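You operate a simulated robot arm through the tools that you are given. There is no shell and no other tool.

You run a simulated robot arm. Do the job below in one go: nothing can be reset, and whatever is moved stays where it is left.

Task
Put the mixer's lever to rest, close the feed, then clear the empty tin marked heavy and switch off.
Fine: the tin goes on the free square; the full tin stays. Set down upright: what you pick out.

Only the result counts: the job must be done as asked and must still hold three seconds after the hand-in. Knocking over, shifting, dropping, spilling or breaking anything else fails it.

Robot
A 7-joint arm with a two-finger parallel gripper, fixed in place. Base frame: the origin is on the floor under the middle of its stand, x ahead of it, y to its left, z up; the work surface is at about z = 0.93. Units: m, rad, N and s.
With the tool pointing down near the work surface it reaches from about 0.1 to 0.62 m from the base axis. Its first joint turns from -1.152 to 1.152 rad. Payload 1.57 kg.
The tool frame sits at the grasp point between the pads (the TCP): z along the fingers, y along the line on which they close. The tips reach 0.03 m beyond it. Largest opening 0.08 m; finger width 0.017, thickness 0.012; the body of the gripper, 0.04 by 0.082 m, starts 0.08 m behind the TCP.
Orientation is that of the tool frame in the base frame, as a unit quaternion [w, x, y, z]. With the fingers straight down and closing along the base's y, the tool's x points along the base's -x, its y along +y and its z along -z.

Tools
- The arm moves only by the tool apply_moves. Its argument "rows" is a list that holds one entry, the list of rows, each a list of 7 numbers: the shift along the base's x, y, z in m, then the turn, a rotation vector about the base's x, y, z in rad, then the opening, from 0 (shut) to 1 (fully open). In form: [[[dx, dy, dz, ax, ay, az, hand], ...]]. A call has 1 to 20 rows; each row is the pose to reach, as a shift and turn from the pose commanded when the call began. Rows are played at 5 a second. More than 0.05 m and 0.15 rad between two rows, or a gripper value outside its range, and nothing of the call is played. Where a pose cannot be reached the arm comes as near as it can. A force on the tool above 50 N (or 10 N above the force at the start of the call, whichever is more), or a blocked arm, ends the call early, and 0.2 s more pass. The fingers move at their own pace (about 0.072 m/s each) and stop on an object; they squeeze with about 21 N. The grip force told is the motor's: it shows also when the fingers shut on nothing. Time passes only in rows, and 0.2 s behind the last, so rows that repeat a pose let the fingers close. It gives the time, the measured TCP pose, the force on the tool (base axes), the opening and the grip force at its end, in the units of the frame above (readings bear some noise), with the torque about the TCP (base axes, N m) and any sound that the robot's microphone picked up, and new pictures: "show" is both (left out), scene, wrist or none.
- Cameras (640 x 400 px; columns grow to the right, rows downward): "scene" is fixed at [0.0573, 0.4277, 1.434]; the picture's right is [-0.79, -0.61, 0.00], its down [-0.29, 0.38, -0.88] and it looks along [0.53, -0.69, -0.48] (base axes); focal length 352 px, centre (320, 200). "wrist" rides on the gripper at [0.072, -0.007, -0.122] in the tool frame; the picture's right is [0.09, 1.00, 0.00], its down [-0.84, 0.08, -0.54] and it looks along [-0.54, 0.05, 0.84] (tool axes); focal length 238 px, centre (320, 200). There is no depth. A picture from a camera that has moved, and an enlarged one, comes with that camera's place and axes in the base frame and with its lens.
- inspect(camera, box): a new picture of the part [left, top, right, bottom] of that camera's present view, enlarged. No time passes.
- hand_in(): hands the job in; it is judged then, once.

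Nothing tells you positions but the pictures and the camera data. Unless the task says otherwise, let go and move clear before handing in.

The tools are called after ">>>" by a JSON object that holds its "method" and its "body". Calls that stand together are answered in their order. apply_moves: Moves the arm, as the interface text tells. Its arguments: {"type":"object","properties":{"rows":{"type":"array","items":{"type":"array","items":{"type":"array","items":{"type":"number"}}}},"show":{"type":"string","enum":["both","scene","wrist","none"]}},"required":["rows"]} The other tools are called the same way: inspect (camera, box) takes an enlarged picture of a part of a camera's view; hand_in () hands the job in.

At the start:

```text
time_s: 0.0
position: [0.3852, -0.0467, 1.2253]
tcp_rot: [-0.001, 0.0, 1.0, 0.0]
contact_force: [-0.6, -0.1, -0.4]
ft_torque: [-0.01, 0.01, -0.02]
grip_width: 0.08
finger_force: 0.1
```

scene: 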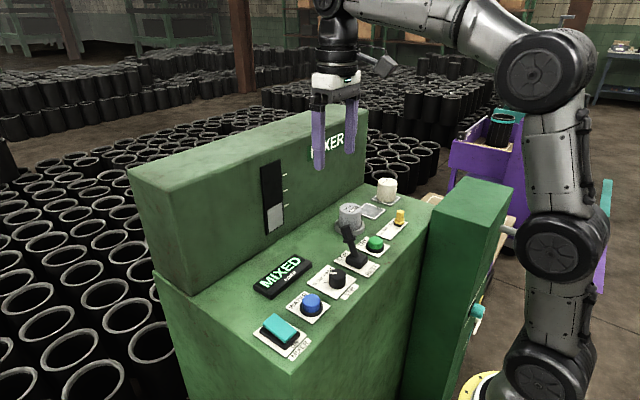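
wrist: 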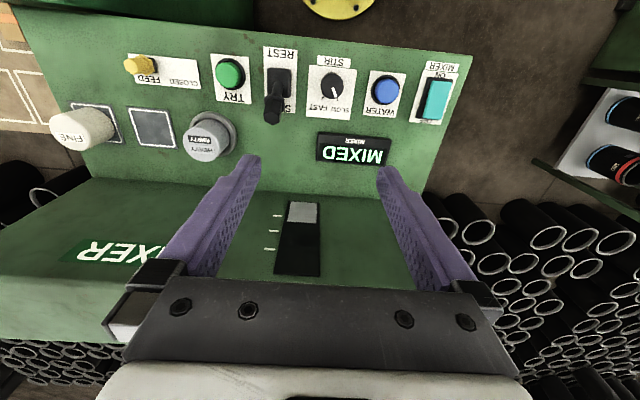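

I see a mixer console with, in the wrist picture, a teal ON rocker, a blue WATER button, a SLOW/FAST knob, a REST/STIR lever, a green TRY button, a yellow FEED tap, and two tins (FINE, HEAVY) beside a free square. I'll look closer before moving anything.

>>> {"method": "inspect", "body": {"camera": "wrist", "box": [40, 30, 260, 170]}}

>>> {"method": "inspect", "body": {"camera": "wrist", "box": [240, 30, 480, 180]}}

>>> {"method": "inspect", "body": {"camera": "scene", "box": [320, 160, 440, 280]}}

>>> {"method": "inspect", "body": {"camera": "scene", "box": [230, 240, 390, 370]}}

```text
2.86 times, centred on (150, 100) of wrist
camera zoom: at [0.3133, -0.0526, 1.3465], right [-0.09, 1.0, 0.0], down [0.84, 0.08, 0.54], along [0.54, 0.05, -0.84], focal length 681 px, centre (806, 486)
```

zoom: 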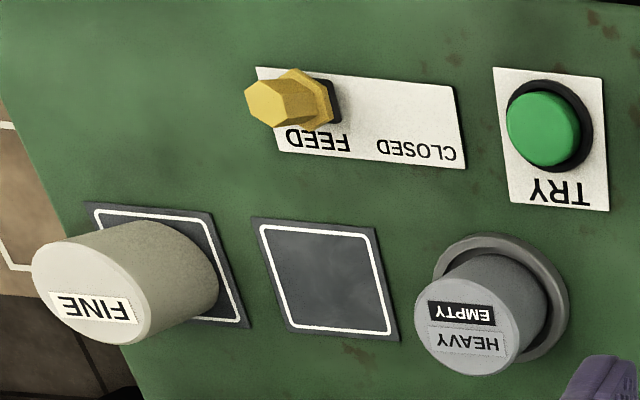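

```text
2.67 times, centred on (360, 105) of wrist
camera zoom: at [0.3133, -0.0526, 1.3465], right [-0.09, 1.0, 0.0], down [0.84, 0.08, 0.54], along [0.54, 0.05, -0.84], focal length 636 px, centre (213, 453)
```

zoom: 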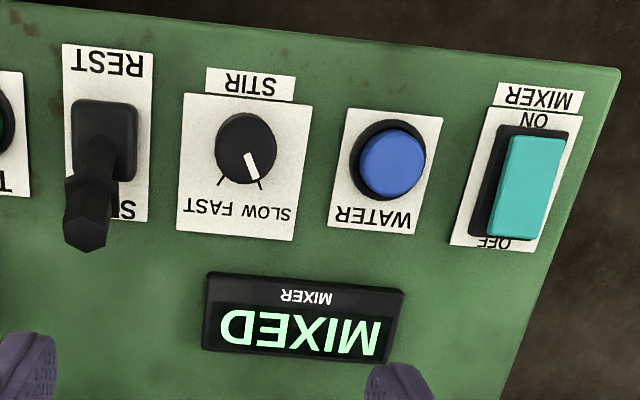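

```text
3.33 times, centred on (380, 220) of scene
camera zoom: at [0.0573, 0.4277, 1.434], right [-0.79, -0.61, 0.0], down [-0.29, 0.38, -0.88], along [0.53, -0.69, -0.48], focal length 1173 px, centre (120, 133)
```

zoom: 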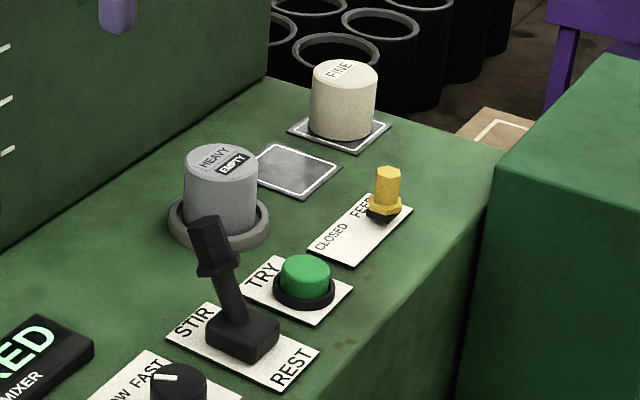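

```text
3.08 times, centred on (310, 305) of scene
camera zoom: at [0.0573, 0.4277, 1.434], right [-0.79, -0.61, 0.0], down [-0.29, 0.38, -0.88], along [0.53, -0.69, -0.48], focal length 1083 px, centre (351, -123)
```

zoom: 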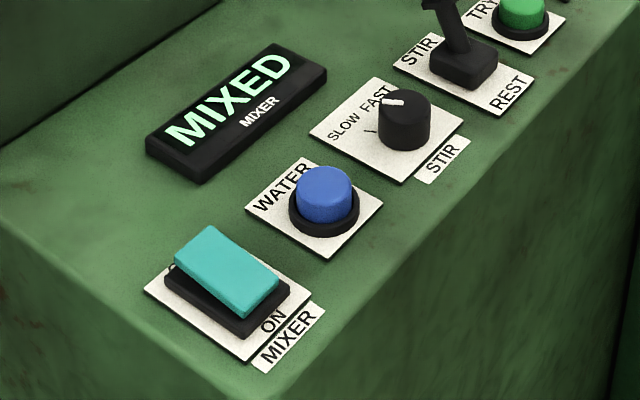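

The lever knob sits near (0.40, -0.11, 1.016), leaning towards STIR. The HEAVY/EMPTY tin is near (0.458, -0.224) in a round seat, the free square is at about (0.457, -0.332), and FINE is near (0.458, -0.42). The feed's yellow peg is near (0.359, -0.303). I'll bring the wrist camera over the feed to see how it works.

>>> {"method": "apply_moves", "body": {"rows": [[[-0.005, -0.04, -0.01, 0, 0, 0, 1], [-0.01, -0.08, -0.03, 0, 0, 0, 1], [-0.015, -0.12, -0.05, 0, 0, 0, 1], [-0.015, -0.16, -0.07, 0, 0, 0, 1], [-0.015, -0.2, -0.085, 0, 0, 0, 1], [-0.015, -0.22, -0.085, 0, 0, 0, 1], [-0.015, -0.22, -0.085, 0, 0, 0, 1]]]}}

```text
time_s: 1.6
position: [0.371, -0.269, 1.1383]
tcp_rot: [0.0, -0.001, 1.0, 0.0]
contact_force: [0.1, -0.2, 0.0]
ft_torque: [-0.01, 0.03, -0.02]
grip_width: 0.0799
finger_force: 0.2
camera wrist: at [0.2983, -0.2752, 1.2616], right [-0.09, 1.0, 0.0], down [0.84, 0.08, 0.54], along [0.54, 0.05, -0.84], focal length 238 px, centre (320, 200)
```

scene: 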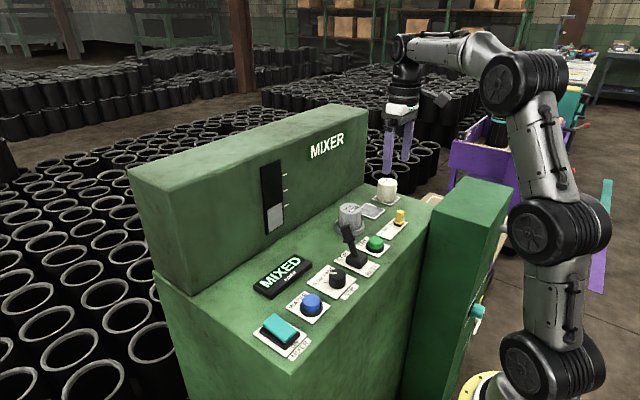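
wrist: 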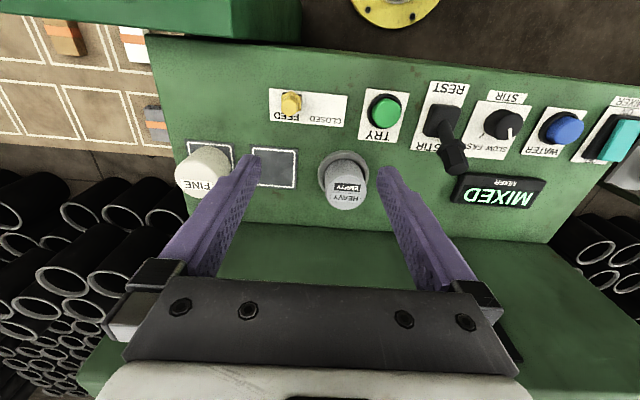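

>>> {"method": "inspect", "body": {"camera": "wrist", "box": [255, 75, 365, 140]}}

>>> {"method": "inspect", "body": {"camera": "wrist", "box": [160, 130, 400, 230]}}

>>> {"method": "inspect", "body": {"camera": "scene", "box": [370, 195, 430, 245]}}

>>> {"method": "inspect", "body": {"camera": "scene", "box": [440, 180, 560, 360]}}

```text
5.82 times, centred on (310, 108) of wrist
camera zoom: at [0.2983, -0.2752, 1.2616], right [-0.09, 1.0, 0.0], down [0.84, 0.08, 0.54], along [0.54, 0.05, -0.84], focal length 1387 px, centre (378, 738)
```

zoom: 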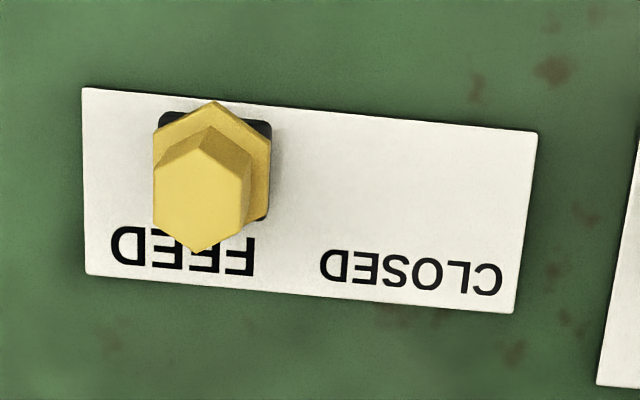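

```text
2.67 times, centred on (280, 180) of wrist
camera zoom: at [0.2983, -0.2752, 1.2616], right [-0.09, 1.0, 0.0], down [0.84, 0.08, 0.54], along [0.54, 0.05, -0.84], focal length 636 px, centre (427, 253)
```

zoom: 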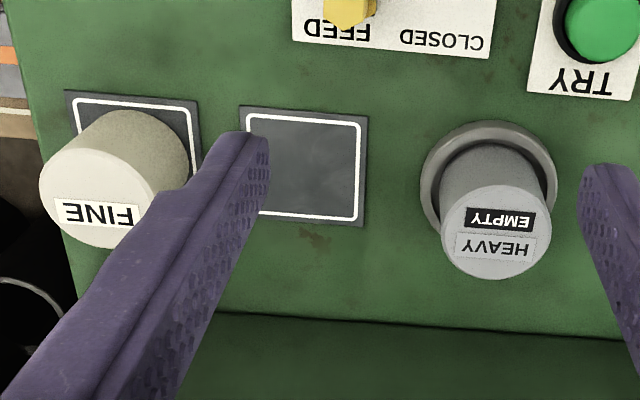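

```text
8.00 times, centred on (400, 220) of scene
camera zoom: at [0.0573, 0.4277, 1.434], right [-0.79, -0.61, 0.0], down [-0.29, 0.38, -0.88], along [0.53, -0.69, -0.48], focal length 2815 px, centre (-320, 40)
```

zoom: 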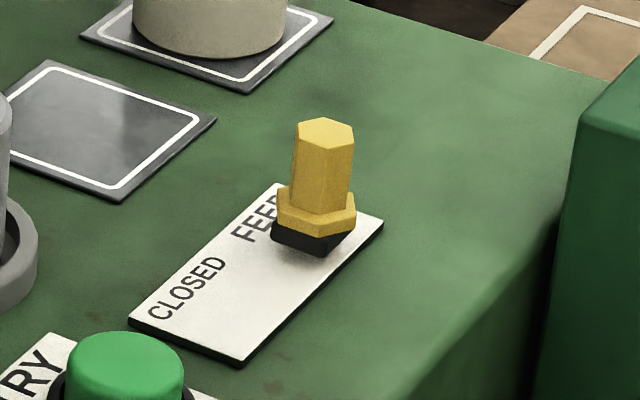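

```text
2.22 times, centred on (500, 270) of scene
camera zoom: at [0.0573, 0.4277, 1.434], right [-0.79, -0.61, 0.0], down [-0.29, 0.38, -0.88], along [0.53, -0.69, -0.48], focal length 782 px, centre (-80, 44)
```

zoom: 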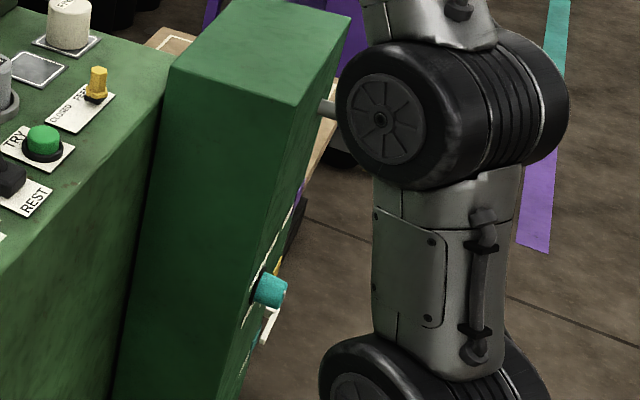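

The feed is a yellow hex peg on a small black block, standing at the FEED end of its plate (y about -0.306). CLOSED is about 0.04 m further along +y, so it looks like a slider. The lever comes first, so I'll go above it and check the alignment.

>>> {"method": "apply_moves", "body": {"rows": [[[0.007, 0.04, 0.0, 0, 0, 0, 1], [0.014, 0.08, 0.0, 0, 0, 0, 1], [0.021, 0.12, -0.01, 0, 0, 0, 0.7], [0.029, 0.158, -0.03, 0, 0, 0, 0.7], [0.029, 0.158, -0.03, 0, 0, 0, 0.7]]]}}

```text
time_s: 2.8
position: [0.3988, -0.1065, 1.1095]
tcp_rot: [0.0, 0.0, 1.0, 0.0]
contact_force: [-0.5, -0.2, 0.1]
ft_torque: [0.02, 0.04, 0.03]
grip_width: 0.0558
finger_force: 0.1
camera wrist: at [0.3257, -0.1135, 1.2313], right [-0.09, 1.0, 0.0], down [0.84, 0.08, 0.54], along [0.54, 0.05, -0.84], focal length 238 px, centre (320, 200)
```

scene: 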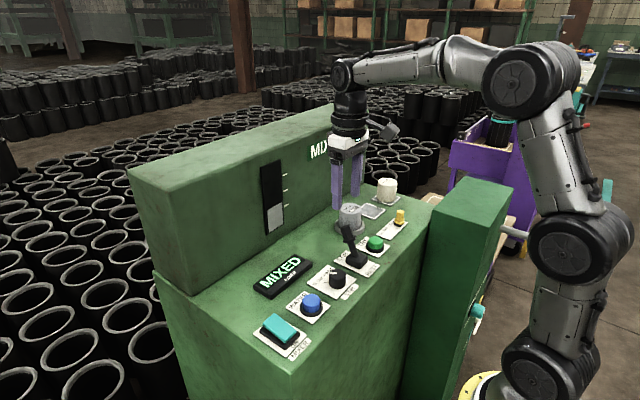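
wrist: 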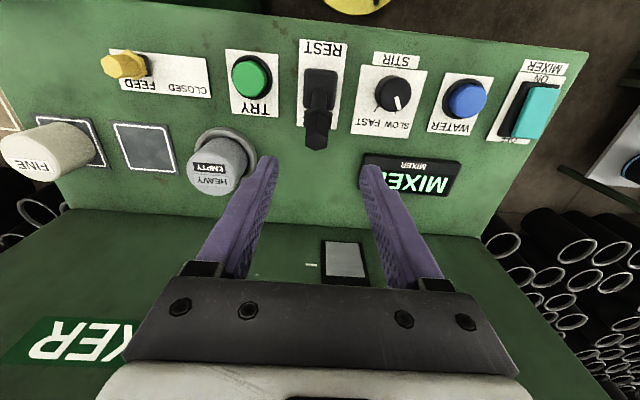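

>>> {"method": "inspect", "body": {"camera": "wrist", "box": [270, 40, 370, 180]}}

>>> {"method": "inspect", "body": {"camera": "scene", "box": [320, 190, 400, 280]}}

```text
2.86 times, centred on (320, 110) of wrist
camera zoom: at [0.3257, -0.1135, 1.2313], right [-0.09, 1.0, 0.0], down [0.84, 0.08, 0.54], along [0.54, 0.05, -0.84], focal length 681 px, centre (320, 457)
```

zoom: 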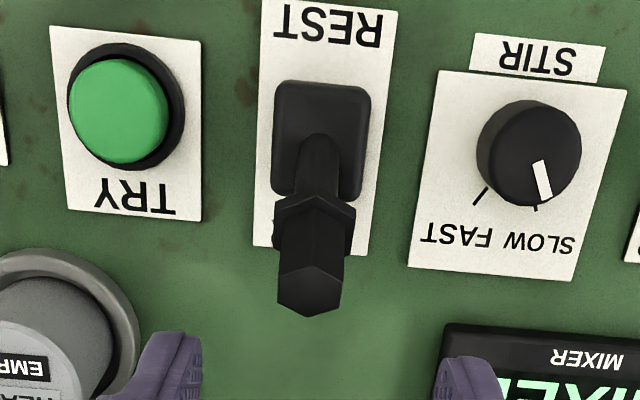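

```text
4.44 times, centred on (360, 235) of scene
camera zoom: at [0.0573, 0.4277, 1.434], right [-0.79, -0.61, 0.0], down [-0.29, 0.38, -0.88], along [0.53, -0.69, -0.48], focal length 1564 px, centre (142, 44)
```

zoom: 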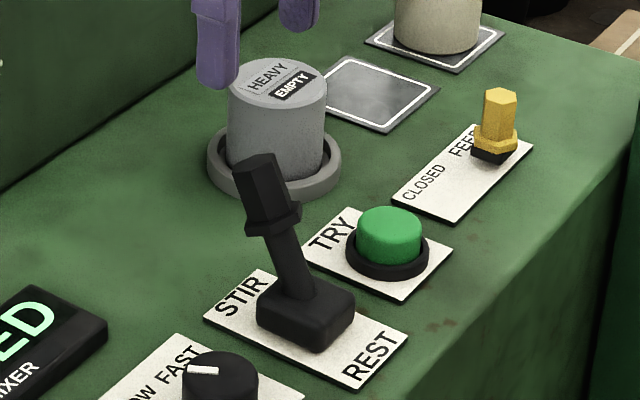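

The lever grip's tip is at about (0.400, -0.110, 1.017), with its collar near z 0.988. I'll close the fingers, come down behind it on the STIR side, and then push it towards REST (-x).

>>> {"method": "apply_moves", "body": {"rows": [[[0.025, 0.0, 0.0, 0, 0, 0, 0], [0.045, 0.0, 0.0, 0, 0, 0, 0], [0.045, 0.0, 0.0, 0, 0, 0, 0], [0.045, 0.0, -0.04, 0, 0, 0, 0], [0.045, 0.0, -0.08, 0, 0, 0, 0], [0.045, 0.0, -0.107, 0, 0, 0, 0], [0.045, 0.0, -0.107, 0, 0, 0, 0]]]}}

```text
time_s: 4.4
position: [0.4436, -0.1071, 0.9998]
tcp_rot: [0.0, -0.001, 1.0, 0.001]
contact_force: [0.8, -0.9, -0.6]
ft_torque: [-0.01, 0.01, 0.0]
grip_width: 0.0001
finger_force: 21.3
camera wrist: at [0.3713, -0.1145, 1.122], right [-0.09, 1.0, 0.0], down [0.84, 0.08, 0.54], along [0.54, 0.05, -0.84], focal length 238 px, centre (320, 200)
```

scene: 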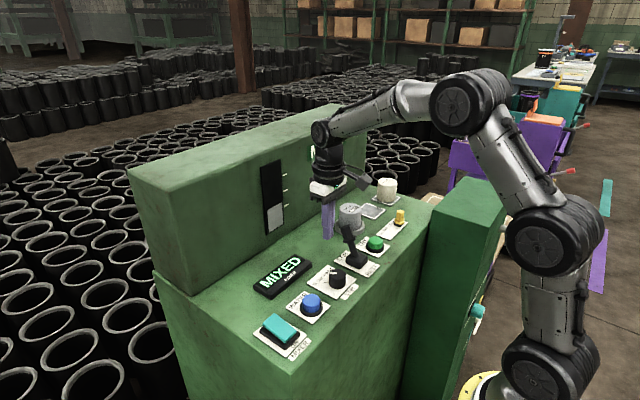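
wrist: 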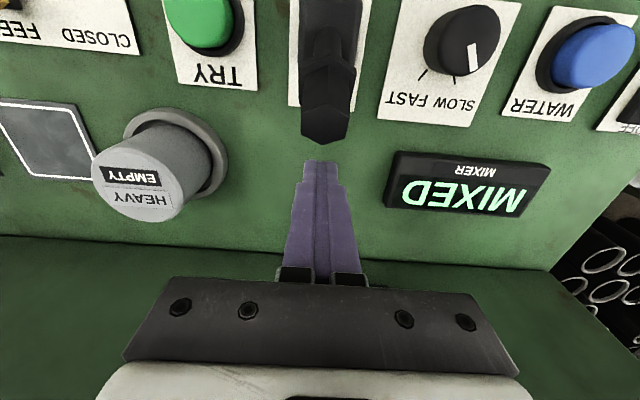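

The closed fingers are lined up just behind the lever. I'll push towards the robot in small steps.

>>> {"method": "apply_moves", "body": {"rows": [[[-0.01, 0.0, 0.0, 0, 0, 0, 0], [-0.02, 0.0, 0.0, 0, 0, 0, 0], [-0.028, 0.0, 0.0, 0, 0, 0, 0], [-0.036, 0.0, 0.0, 0, 0, 0, 0], [-0.044, 0.0, 0.0, 0, 0, 0, 0], [-0.052, 0.0, 0.0, 0, 0, 0, 0], [-0.06, 0.0, 0.0, 0, 0, 0, 0], [-0.068, 0.0, 0.0, 0, 0, 0, 0]]]}}

```text
time_s: 6.2
position: [0.3738, -0.1078, 1.0013]
tcp_rot: [-0.001, 0.0, 1.0, 0.0]
contact_force: [0.1, -0.4, -1.4]
ft_torque: [0.01, -0.01, 0.01]
grip_width: 0.0
finger_force: 21.0
camera wrist: at [0.303, -0.1155, 1.124], right [-0.09, 1.0, 0.0], down [0.84, 0.08, 0.54], along [0.54, 0.05, -0.84], focal length 238 px, centre (320, 200)
```

scene: 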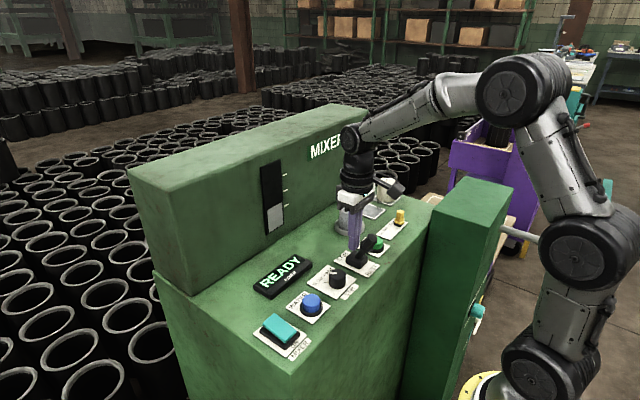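
wrist: 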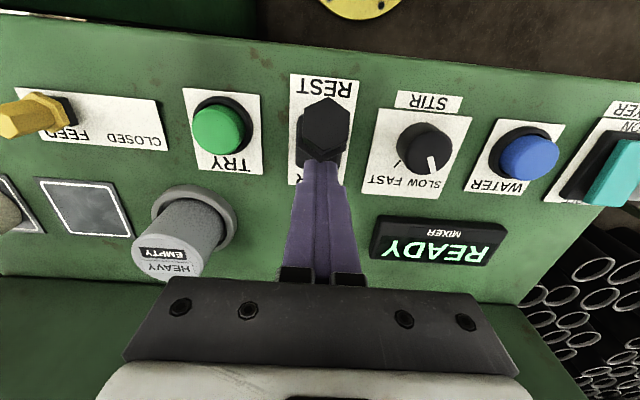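

The display has changed from MIXED to READY, and the lever looks as if it has flipped towards REST. I'll check its angle.

>>> {"method": "inspect", "body": {"camera": "scene", "box": [320, 190, 410, 280]}}

>>> {"method": "inspect", "body": {"camera": "wrist", "box": [270, 60, 370, 200]}}

```text
4.44 times, centred on (365, 235) of scene
camera zoom: at [0.0573, 0.4277, 1.434], right [-0.79, -0.61, 0.0], down [-0.29, 0.38, -0.88], along [0.53, -0.69, -0.48], focal length 1564 px, centre (120, 44)
```

zoom: 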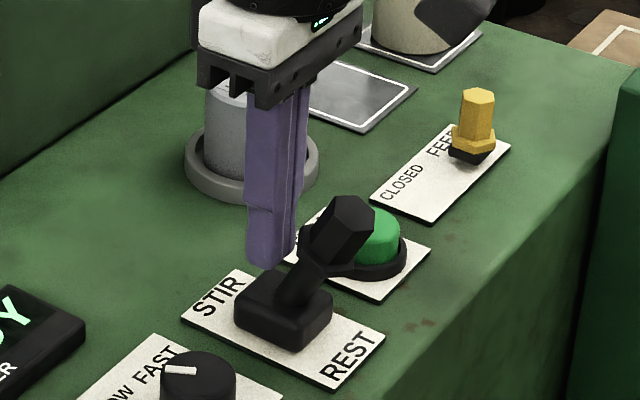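

```text
2.86 times, centred on (320, 130) of wrist
camera zoom: at [0.303, -0.1155, 1.124], right [-0.09, 1.0, 0.0], down [0.84, 0.08, 0.54], along [0.54, 0.05, -0.84], focal length 681 px, centre (320, 400)
```

zoom: 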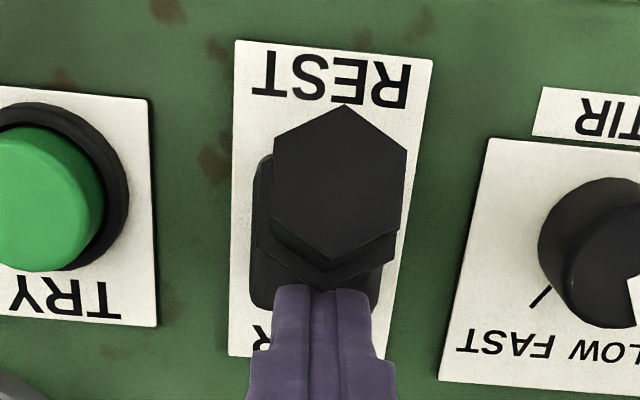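

The lever now leans to the REST side by about the same angle as it leaned before. I'll nudge it slightly to confirm it's seated, then back off and rise.

>>> {"method": "apply_moves", "body": {"rows": [[[-0.003, 0.0, 0.0, 0, 0, 0, 0], [-0.006, 0.0, 0.0, 0, 0, 0, 0], [-0.009, 0.0, 0.0, 0, 0, 0, 0]]], "show": "none"}}

```text
time_s: 7.0
position: [0.3684, -0.1088, 1.0025]
tcp_rot: [0.005, 0.0, 1.0, -0.001]
contact_force: [15.4, 0.5, 1.2]
ft_torque: [-0.01, -0.48, 0.02]
grip_width: 0.0
finger_force: 20.9
```

The lever pushes back with 15 N, so it's against its REST stop. Now I'll back off, rise and travel above the feed peg at about (0.361, -0.305).

>>> {"method": "apply_moves", "body": {"rows": [[[0.02, 0.0, 0.0, 0, 0, 0, 0], [0.02, 0.0, 0.04, 0, 0, 0, 0], [0.02, 0.0, 0.08, 0, 0, 0, 0], [0.01, -0.045, 0.09, 0, 0, 0, 0.2], [0.0, -0.09, 0.09, 0, 0, 0, 0.4], [-0.006, -0.135, 0.09, 0, 0, 0, 0.6], [-0.006, -0.175, 0.09, 0, 0, 0, 0.6], [-0.006, -0.196, 0.08, 0, 0, 0, 0.6], [-0.006, -0.196, 0.08, 0, 0, 0, 0.6]]]}}

```text
time_s: 9.0
position: [0.361, -0.3039, 1.0815]
tcp_rot: [0.001, -0.001, 1.0, 0.001]
contact_force: [-0.4, -0.1, -0.4]
ft_torque: [-0.03, 0.0, 0.03]
grip_width: 0.0481
finger_force: 0.2
camera wrist: at [0.2881, -0.3112, 1.2036], right [-0.09, 1.0, 0.0], down [0.84, 0.08, 0.54], along [0.54, 0.05, -0.84], focal length 238 px, centre (320, 200)
```

scene: 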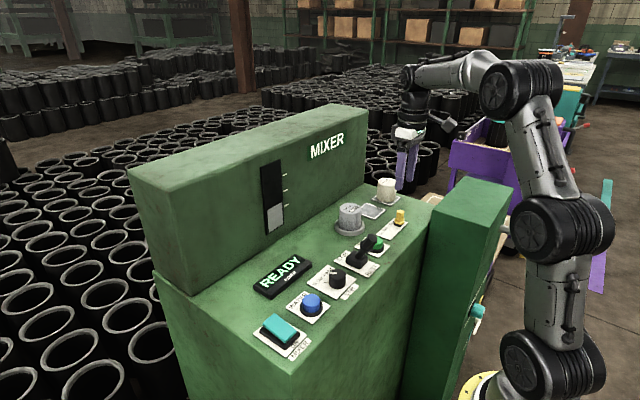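
wrist: 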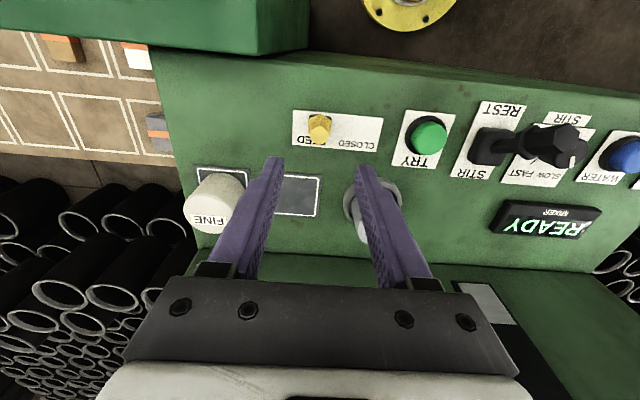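

>>> {"method": "inspect", "body": {"camera": "wrist", "box": [280, 95, 400, 170]}}

>>> {"method": "inspect", "body": {"camera": "scene", "box": [360, 150, 460, 260]}}

```text
5.33 times, centred on (340, 132) of wrist
camera zoom: at [0.2881, -0.3112, 1.2036], right [-0.09, 1.0, 0.0], down [0.84, 0.08, 0.54], along [0.54, 0.05, -0.84], focal length 1271 px, centre (213, 560)
```

zoom: 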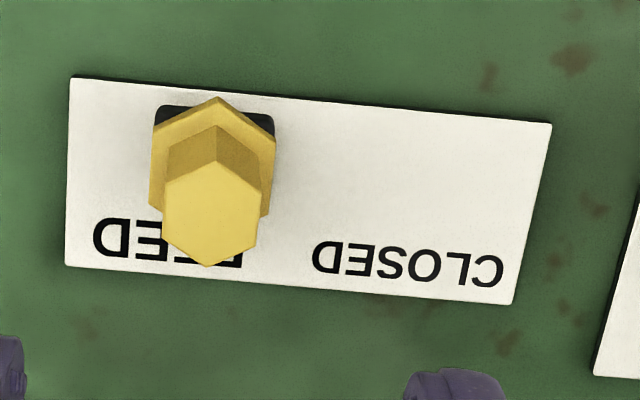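

```text
3.64 times, centred on (410, 205) of scene
camera zoom: at [0.0573, 0.4277, 1.434], right [-0.79, -0.61, 0.0], down [-0.29, 0.38, -0.88], along [0.53, -0.69, -0.48], focal length 1279 px, centre (-7, 182)
```

zoom: 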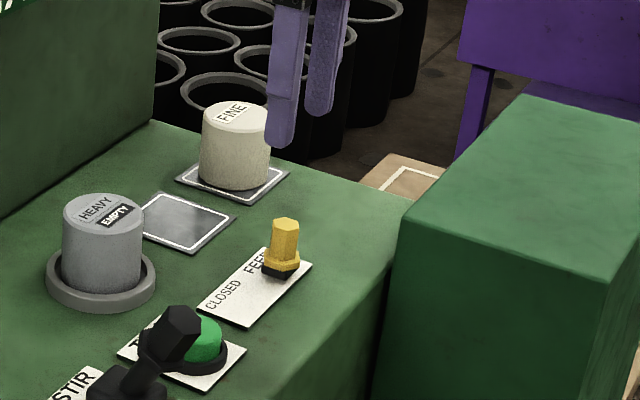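

The peg's top is at (0.359, -0.305, 0.979) with flats facing ±y, directly under the open fingers. I'll go down and grip it.

>>> {"method": "apply_moves", "body": {"rows": [[[-0.002, -0.001, -0.04, 0, 0, 0, 0.6], [-0.002, -0.001, -0.075, 0, 0, 0, 0.6], [-0.002, -0.001, -0.097, 0, 0, 0, 0.6], [-0.002, -0.001, -0.097, 0, 0, 0, 0.6], [-0.002, -0.001, -0.097, 0, 0, 0, 0.2], [-0.002, -0.001, -0.097, 0, 0, 0, 0], [-0.002, -0.001, -0.097, 0, 0, 0, 0], [-0.002, -0.001, -0.097, 0, 0, 0, 0]]]}}

```text
time_s: 10.8
position: [0.3582, -0.3045, 0.9855]
tcp_rot: [0.0, -0.001, 1.0, 0.001]
contact_force: [0.7, 2.0, -4.5]
ft_torque: [-0.39, -0.19, -0.03]
grip_width: 0.0195
finger_force: 33.5
camera wrist: at [0.2864, -0.3117, 1.1071], right [-0.09, 1.0, 0.0], down [0.84, 0.08, 0.54], along [0.54, 0.05, -0.84], focal length 238 px, centre (320, 200)
```

scene: 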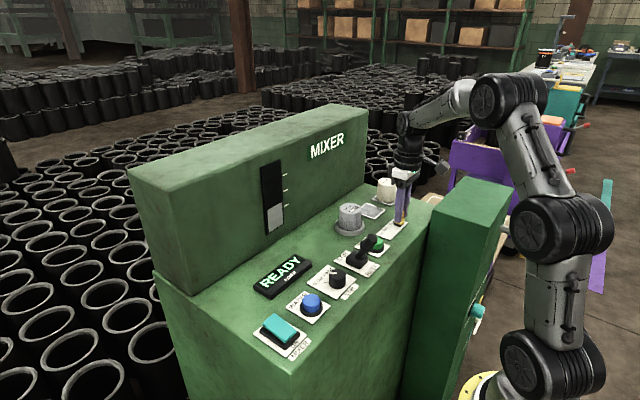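
wrist: 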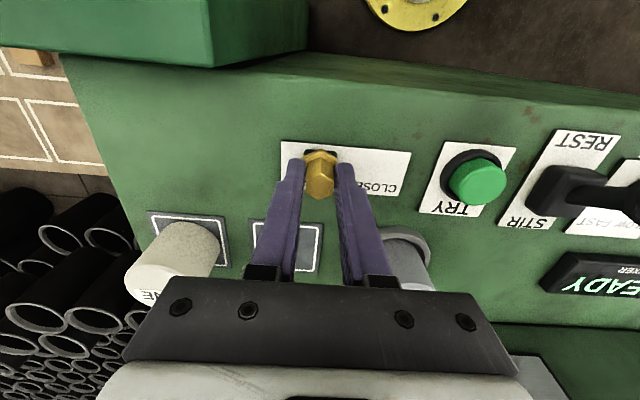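

I have the peg at 19.5 mm between the pads. I'll try a short slide towards CLOSED (+y) and read the forces.

>>> {"method": "apply_moves", "body": {"rows": [[[0.0, 0.004, 0.0, 0, 0, 0, 0], [0.0, 0.008, 0.0, 0, 0, 0, 0], [0.0, 0.012, 0.0, 0, 0, 0, 0]]]}}

```text
time_s: 11.6
position: [0.3577, -0.2917, 0.9847]
tcp_rot: [0.0, 0.0, 1.0, 0.001]
contact_force: [-2.0, -0.3, -9.1]
ft_torque: [-0.53, 0.12, -0.09]
grip_width: 0.0192
finger_force: 33.6
camera wrist: at [0.2867, -0.299, 1.1072], right [-0.09, 1.0, 0.0], down [0.84, 0.08, 0.54], along [0.54, 0.05, -0.84], focal length 238 px, centre (320, 200)
```

scene: 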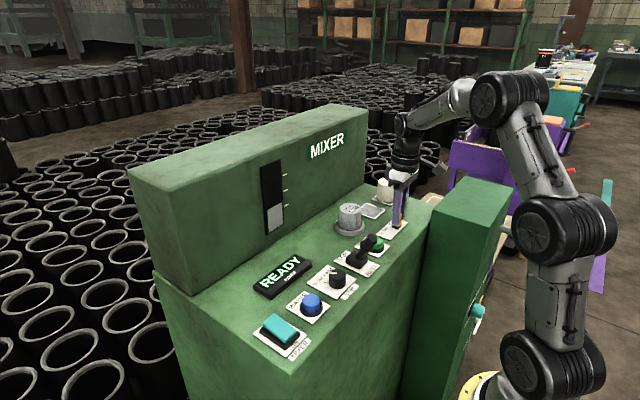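
wrist: 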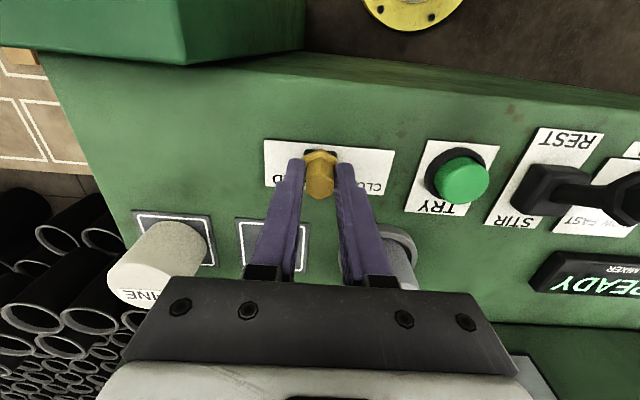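

The peg slides freely along its plate. I'll continue towards CLOSED until it meets its stop.

>>> {"method": "apply_moves", "body": {"rows": [[[0.0, 0.005, 0.0, 0, 0, 0, 0], [0.0, 0.01, 0.0, 0, 0, 0, 0], [0.0, 0.015, 0.0, 0, 0, 0, 0], [0.0, 0.02, 0.0, 0, 0, 0, 0], [0.0, 0.024, 0.0, 0, 0, 0, 0], [0.0, 0.028, 0.0, 0, 0, 0, 0]]]}}

```text
time_s: 13.0
position: [0.3583, -0.2646, 0.9836]
tcp_rot: [-0.002, -0.001, 1.0, -0.001]
contact_force: [-9.4, -4.2, -14.8]
ft_torque: [-0.45, 0.11, 0.01]
grip_width: 0.0193
finger_force: 33.4
camera wrist: at [0.2868, -0.2716, 1.1073], right [-0.09, 1.0, 0.0], down [0.84, 0.08, 0.54], along [0.54, 0.05, -0.84], focal length 238 px, centre (320, 200)
```

scene: 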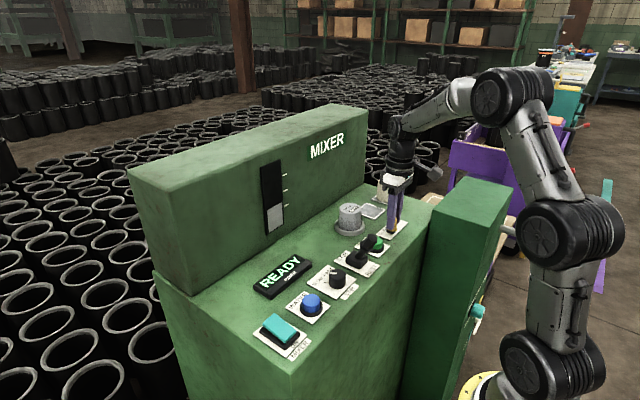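
wrist: 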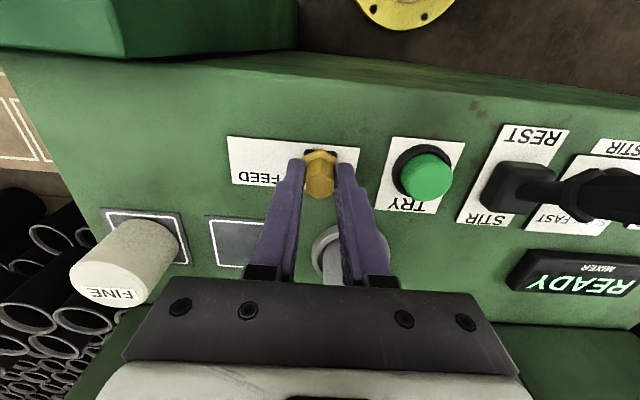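

>>> {"method": "apply_moves", "body": {"rows": [[[0.0, 0.003, 0.0, 0, 0, 0, 0], [0.0, 0.006, 0.0, 0, 0, 0, 0]]], "show": "wrist"}}

>>> {"method": "inspect", "body": {"camera": "wrist", "box": [215, 120, 385, 220]}}

```text
time_s: 13.6
position: [0.3587, -0.2636, 0.9845]
tcp_rot: [0.001, 0.001, 1.0, -0.006]
contact_force: [-2.7, -41.2, -29.3]
ft_torque: [-0.12, -0.03, -0.12]
grip_width: 0.0196
finger_force: 33.5
camera wrist: at [0.2863, -0.2697, 1.1073], right [-0.09, 1.0, -0.01], down [0.84, 0.08, 0.54], along [0.54, 0.04, -0.84], focal length 238 px, centre (320, 200)
```

wrist: 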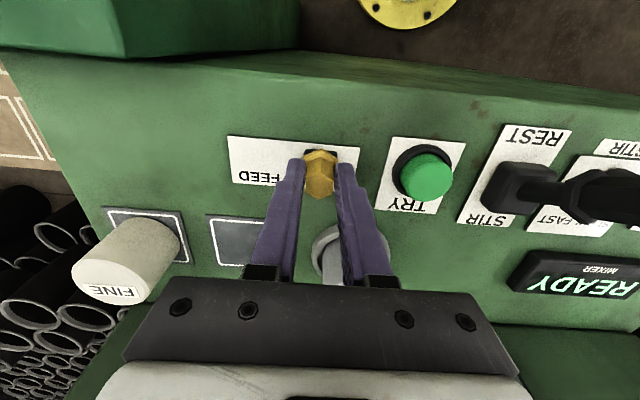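

```text
3.76 times, centred on (300, 170) of wrist
camera zoom: at [0.2863, -0.2697, 1.1073], right [-0.09, 1.0, -0.01], down [0.84, 0.08, 0.54], along [0.54, 0.04, -0.84], focal length 897 px, centre (395, 313)
```

zoom: 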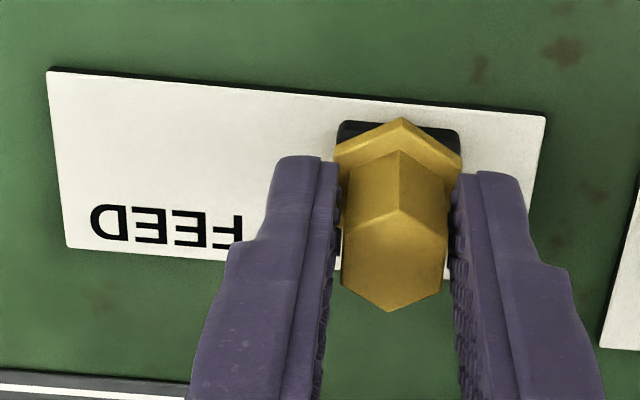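

The slider is against a hard stop at y = -0.264, over the CLOSED mark, after 0.04 m of travel. I'll take off the load, open a little, rise and verify.

>>> {"method": "apply_moves", "body": {"rows": [[[0.0, -0.004, 0.0, 0, 0, 0, 0], [0.0, -0.005, 0.0, 0, 0, 0, 0.25], [0.0, -0.005, 0.0, 0, 0, 0, 0.5], [0.0, -0.005, 0.0, 0, 0, 0, 0.5], [0.0, -0.005, 0.03, 0, 0, 0, 0.5], [0.0, -0.005, 0.07, 0, 0, 0, 0.5], [0.0, -0.005, 0.11, 0, 0, 0, 0.5], [0.0, -0.005, 0.11, 0, 0, 0, 0.5]]]}}

>>> {"method": "inspect", "body": {"camera": "wrist", "box": [220, 80, 400, 190]}}

>>> {"method": "inspect", "body": {"camera": "scene", "box": [320, 160, 440, 280]}}

```text
time_s: 15.4
position: [0.36, -0.2636, 1.0984]
tcp_rot: [0.0, -0.001, 1.0, 0.0]
contact_force: [-0.6, -0.3, 0.1]
ft_torque: [0.01, 0.03, 0.01]
grip_width: 0.04
finger_force: 0.0
camera wrist: at [0.2874, -0.2699, 1.2201], right [-0.09, 1.0, 0.0], down [0.84, 0.08, 0.54], along [0.54, 0.05, -0.84], focal length 238 px, centre (320, 200)
```

scene: 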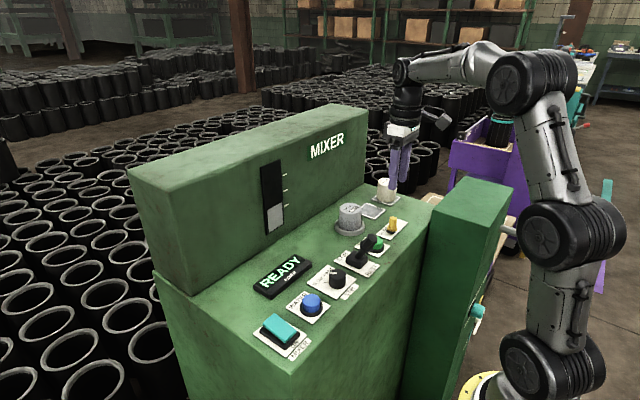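
wrist: 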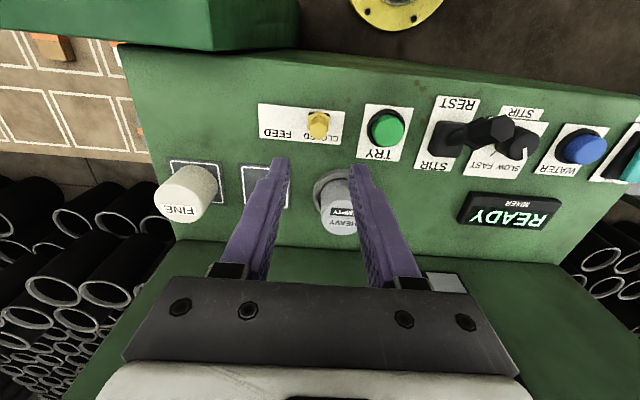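

```text
3.56 times, centred on (310, 135) of wrist
camera zoom: at [0.2874, -0.2699, 1.2201], right [-0.09, 1.0, 0.0], down [0.84, 0.08, 0.54], along [0.54, 0.05, -0.84], focal length 848 px, centre (356, 431)
```

zoom: 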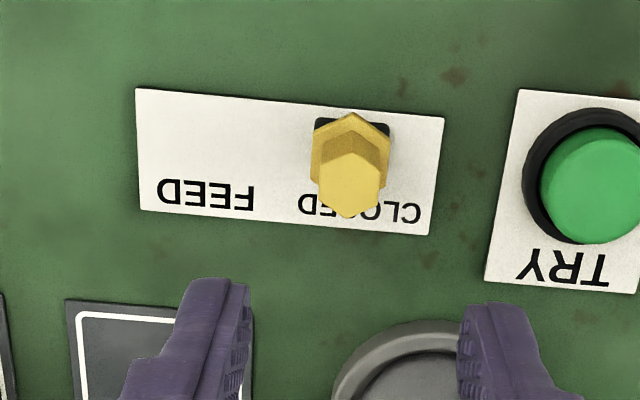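

```text
3.33 times, centred on (380, 220) of scene
camera zoom: at [0.0573, 0.4277, 1.434], right [-0.79, -0.61, 0.0], down [-0.29, 0.38, -0.88], along [0.53, -0.69, -0.48], focal length 1173 px, centre (120, 133)
```

zoom: 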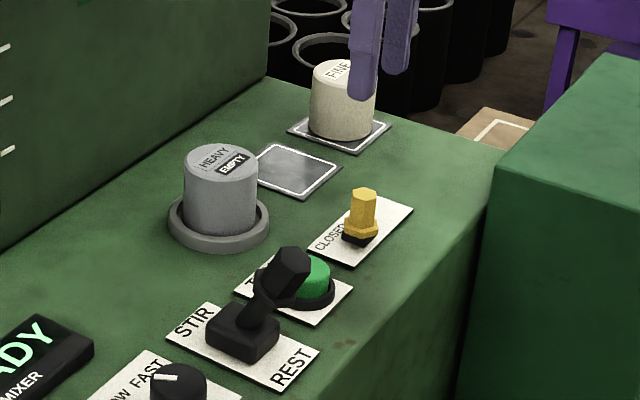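

The feed now stands at CLOSED and the lever is at REST. Next is the HEAVY/EMPTY tin at about (0.459, -0.2255). I'll move above it and turn the hand about -0.75 rad, so the fingers stay clear of FINE when I set the tin down.

>>> {"method": "apply_moves", "body": {"rows": [[[0.02, 0.008, 0.01, 0, 0, -0.13, 0.7], [0.04, 0.016, 0.01, 0, 0, -0.26, 0.9], [0.06, 0.024, 0.01, 0, 0, -0.39, 1], [0.08, 0.032, 0.005, 0, 0, -0.52, 1], [0.1, 0.039, 0.0, 0, 0, -0.65, 1], [0.1, 0.039, -0.01, 0, 0, -0.75, 1], [0.1, 0.039, -0.01, 0, 0, -0.75, 1]]]}}

```text
time_s: 17.0
position: [0.4583, -0.225, 1.0855]
tcp_rot: [-0.001, 0.368, 0.93, 0.0]
contact_force: [0.2, -0.2, -0.1]
ft_torque: [-0.02, 0.02, -0.01]
grip_width: 0.0802
finger_force: 0.0
camera wrist: at [0.4023, -0.1812, 1.2074], right [0.61, 0.79, 0.0], down [0.66, -0.51, 0.54], along [0.43, -0.33, -0.84], focal length 238 px, centre (320, 200)
```

scene: 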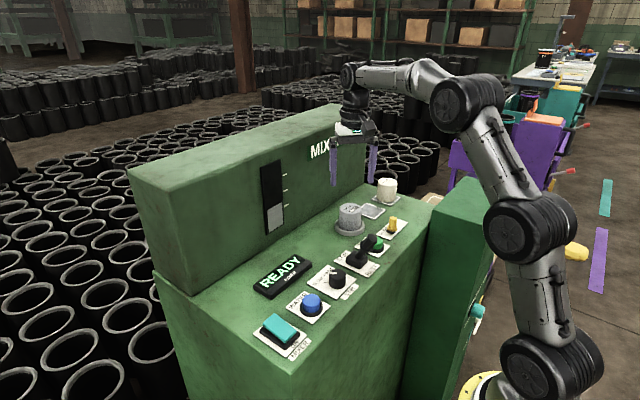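
wrist: 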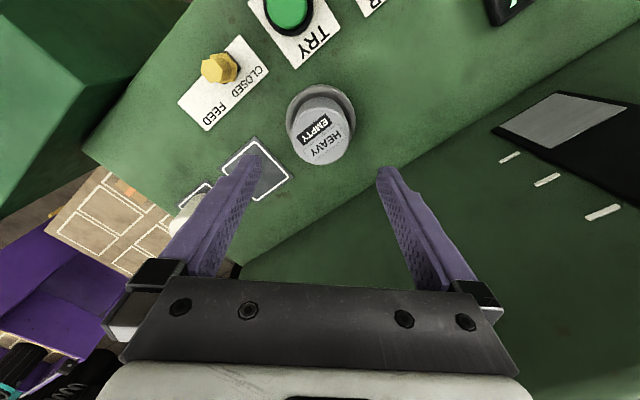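

>>> {"method": "inspect", "body": {"camera": "wrist", "box": [250, 70, 400, 180]}}

>>> {"method": "inspect", "body": {"camera": "scene", "box": [320, 130, 410, 250]}}

```text
3.64 times, centred on (325, 125) of wrist
camera zoom: at [0.4023, -0.1812, 1.2074], right [0.61, 0.79, 0.0], down [0.66, -0.51, 0.54], along [0.43, -0.33, -0.84], focal length 867 px, centre (302, 473)
```

zoom: 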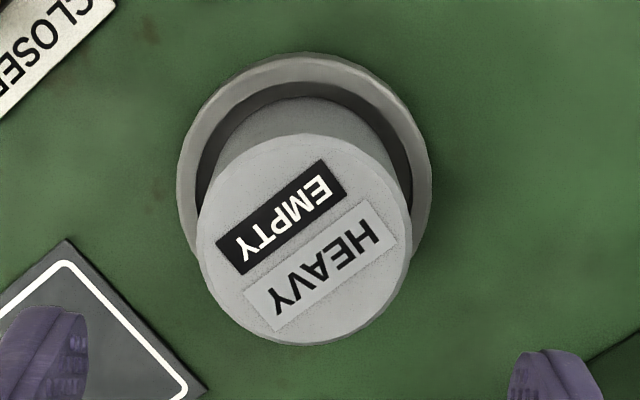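

```text
3.33 times, centred on (365, 190) of scene
camera zoom: at [0.0573, 0.4277, 1.434], right [-0.79, -0.61, 0.0], down [-0.29, 0.38, -0.88], along [0.53, -0.69, -0.48], focal length 1173 px, centre (170, 233)
```

zoom: 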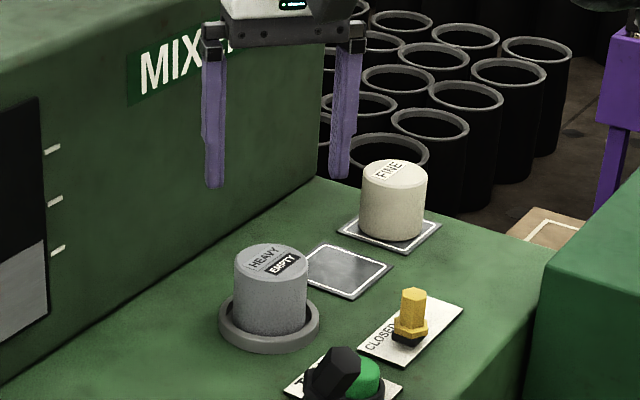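

The fingers straddle the tin, whose centre (0.458, -0.2235) is within about 2 mm of the tool. I'll go down so the tips stop just above the seat ring, and close.

>>> {"method": "apply_moves", "body": {"rows": [[[0.0, 0.001, -0.03, 0, 0, 0, 1], [0.0, 0.001, -0.06, 0, 0, 0, 1], [0.0, 0.001, -0.085, 0, 0, 0, 1], [0.0, 0.001, -0.1, 0, 0, 0, 1], [0.0, 0.001, -0.1, 0, 0, 0, 1], [0.0, 0.001, -0.1, 0, 0, 0, 0.5], [0.0, 0.001, -0.1, 0, 0, 0, 0.3], [0.0, 0.001, -0.1, 0, 0, 0, 0.3]]]}}

```text
time_s: 18.8
position: [0.4585, -0.2258, 0.9848]
tcp_rot: [0.001, 0.366, 0.93, 0.0]
contact_force: [-0.3, -0.4, -0.2]
ft_torque: [-0.06, -0.04, 0.01]
grip_width: 0.055
finger_force: 21.0
camera wrist: at [0.4024, -0.1812, 1.107], right [0.61, 0.79, 0.0], down [0.67, -0.51, 0.54], along [0.43, -0.33, -0.84], focal length 238 px, centre (320, 200)
```

scene: 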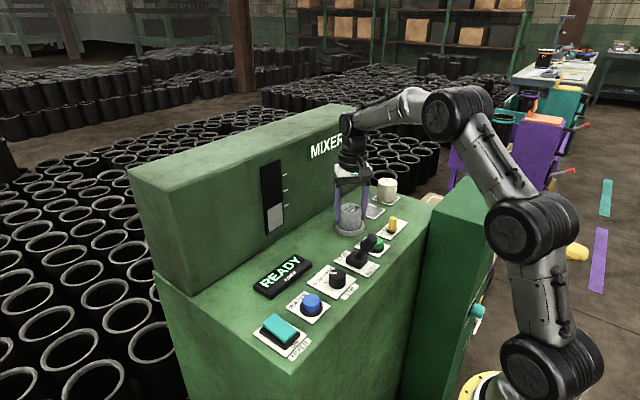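
wrist: 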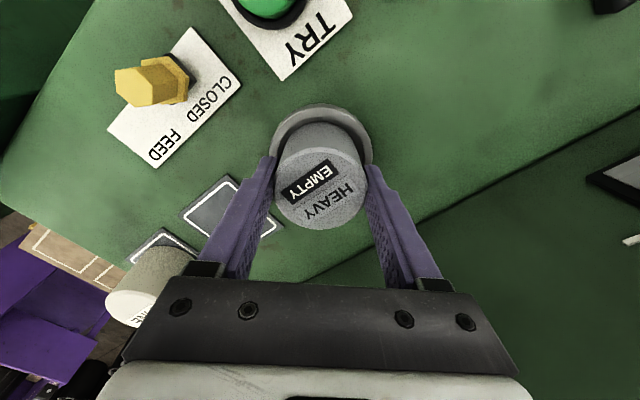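

I have a firm grip at 55 mm. I'll lift straight up slowly and watch the load.

>>> {"method": "apply_moves", "body": {"rows": [[[0.0, 0.0, 0.005, 0, 0, 0, 0.3], [0.0, 0.0, 0.012, 0, 0, 0, 0.3], [0.0, 0.0, 0.022, 0, 0, 0, 0.3], [0.0, 0.0, 0.034, 0, 0, 0, 0.3], [0.0, 0.0, 0.048, 0, 0, 0, 0.3], [0.0, 0.0, 0.06, 0, 0, 0, 0.3], [0.0, 0.0, 0.06, 0, 0, 0, 0.3]]]}}

>>> {"method": "inspect", "body": {"camera": "scene", "box": [310, 140, 420, 250]}}

```text
time_s: 20.4
position: [0.46, -0.2226, 1.0466]
tcp_rot: [0.0, 0.366, 0.931, 0.0]
contact_force: [-0.1, -0.9, -1.9]
ft_torque: [-0.01, 0.01, -0.03]
grip_width: 0.0551
finger_force: 20.9
camera wrist: at [0.4019, -0.1791, 1.1681], right [0.61, 0.79, 0.0], down [0.67, -0.51, 0.54], along [0.43, -0.33, -0.84], focal length 238 px, centre (320, 200)
```

scene: 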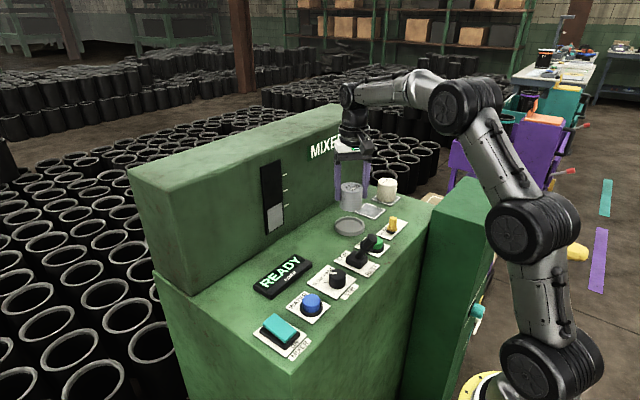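
wrist: 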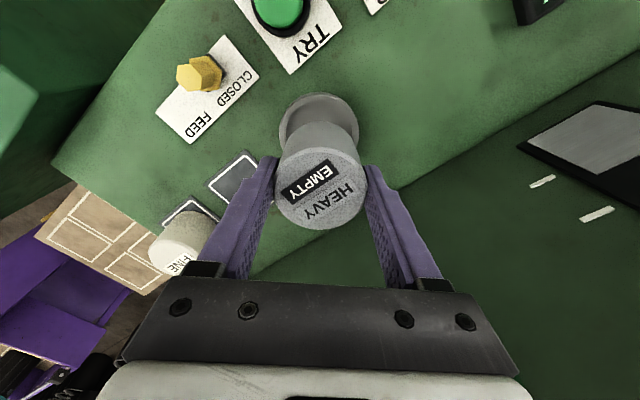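

```text
3.64 times, centred on (365, 195) of scene
camera zoom: at [0.0574, 0.4277, 1.434], right [-0.79, -0.61, 0.0], down [-0.29, 0.38, -0.88], along [0.53, -0.69, -0.48], focal length 1279 px, centre (156, 218)
```

zoom: 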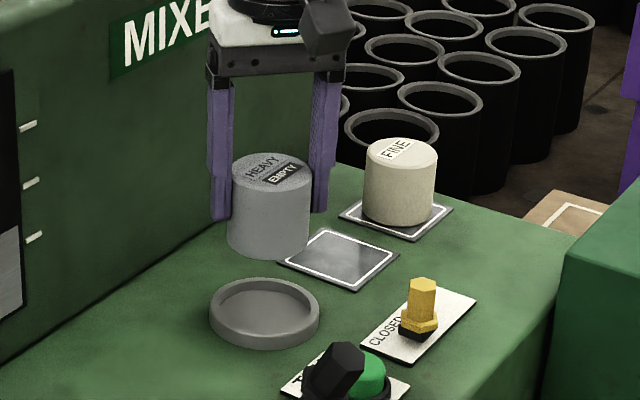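

The tin is free of its seat and weighs about 2 N. I'll carry it to the free square at about (0.459, -0.330), staying high, and then look before lowering.

>>> {"method": "apply_moves", "body": {"rows": [[[0.0, -0.02, 0.005, 0, 0, 0, 0.3], [0.0, -0.045, 0.005, 0, 0, 0, 0.3], [0.0, -0.07, 0.005, 0, 0, 0, 0.3], [0.0, -0.09, 0.005, 0, 0, 0, 0.3], [0.0, -0.106, 0.0, 0, 0, 0, 0.3], [0.0, -0.106, -0.015, 0, 0, 0, 0.3], [0.0, -0.106, -0.03, 0, 0, 0, 0.3], [0.0, -0.106, -0.03, 0, 0, 0, 0.3]]]}}

>>> {"method": "inspect", "body": {"camera": "scene", "box": [320, 140, 430, 250]}}

>>> {"method": "inspect", "body": {"camera": "wrist", "box": [200, 80, 400, 240]}}

```text
time_s: 22.2
position: [0.4604, -0.3286, 1.016]
tcp_rot: [0.0, 0.367, 0.93, 0.0]
contact_force: [0.7, 0.7, -2.9]
ft_torque: [0.01, 0.01, -0.02]
grip_width: 0.0549
finger_force: 21.5
camera wrist: at [0.403, -0.2854, 1.1378], right [0.61, 0.79, 0.0], down [0.66, -0.51, 0.54], along [0.43, -0.33, -0.84], focal length 238 px, centre (320, 200)
```

scene: 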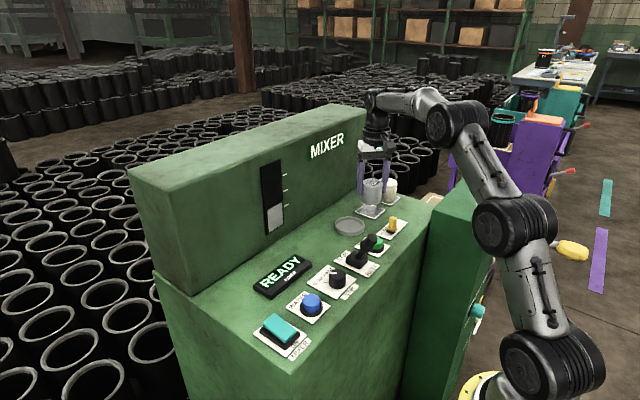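
wrist: 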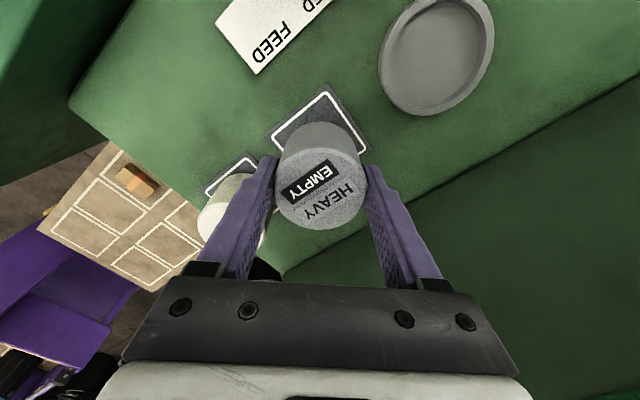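

```text
3.64 times, centred on (375, 195) of scene
camera zoom: at [0.0574, 0.4277, 1.434], right [-0.79, -0.61, 0.0], down [-0.29, 0.38, -0.88], along [0.53, -0.69, -0.48], focal length 1279 px, centre (120, 218)
```

zoom: 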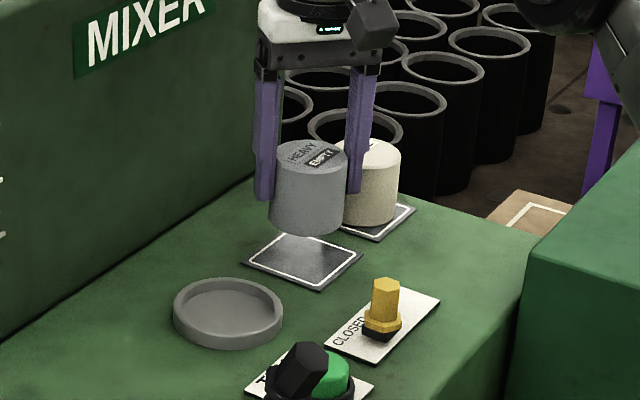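

```text
2.50 times, centred on (300, 160) of wrist
camera zoom: at [0.403, -0.2854, 1.1378], right [0.61, 0.79, 0.0], down [0.66, -0.51, 0.54], along [0.43, -0.33, -0.84], focal length 596 px, centre (370, 300)
```

zoom: 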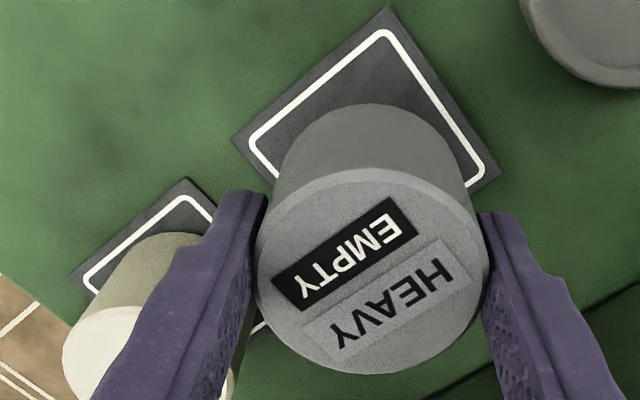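

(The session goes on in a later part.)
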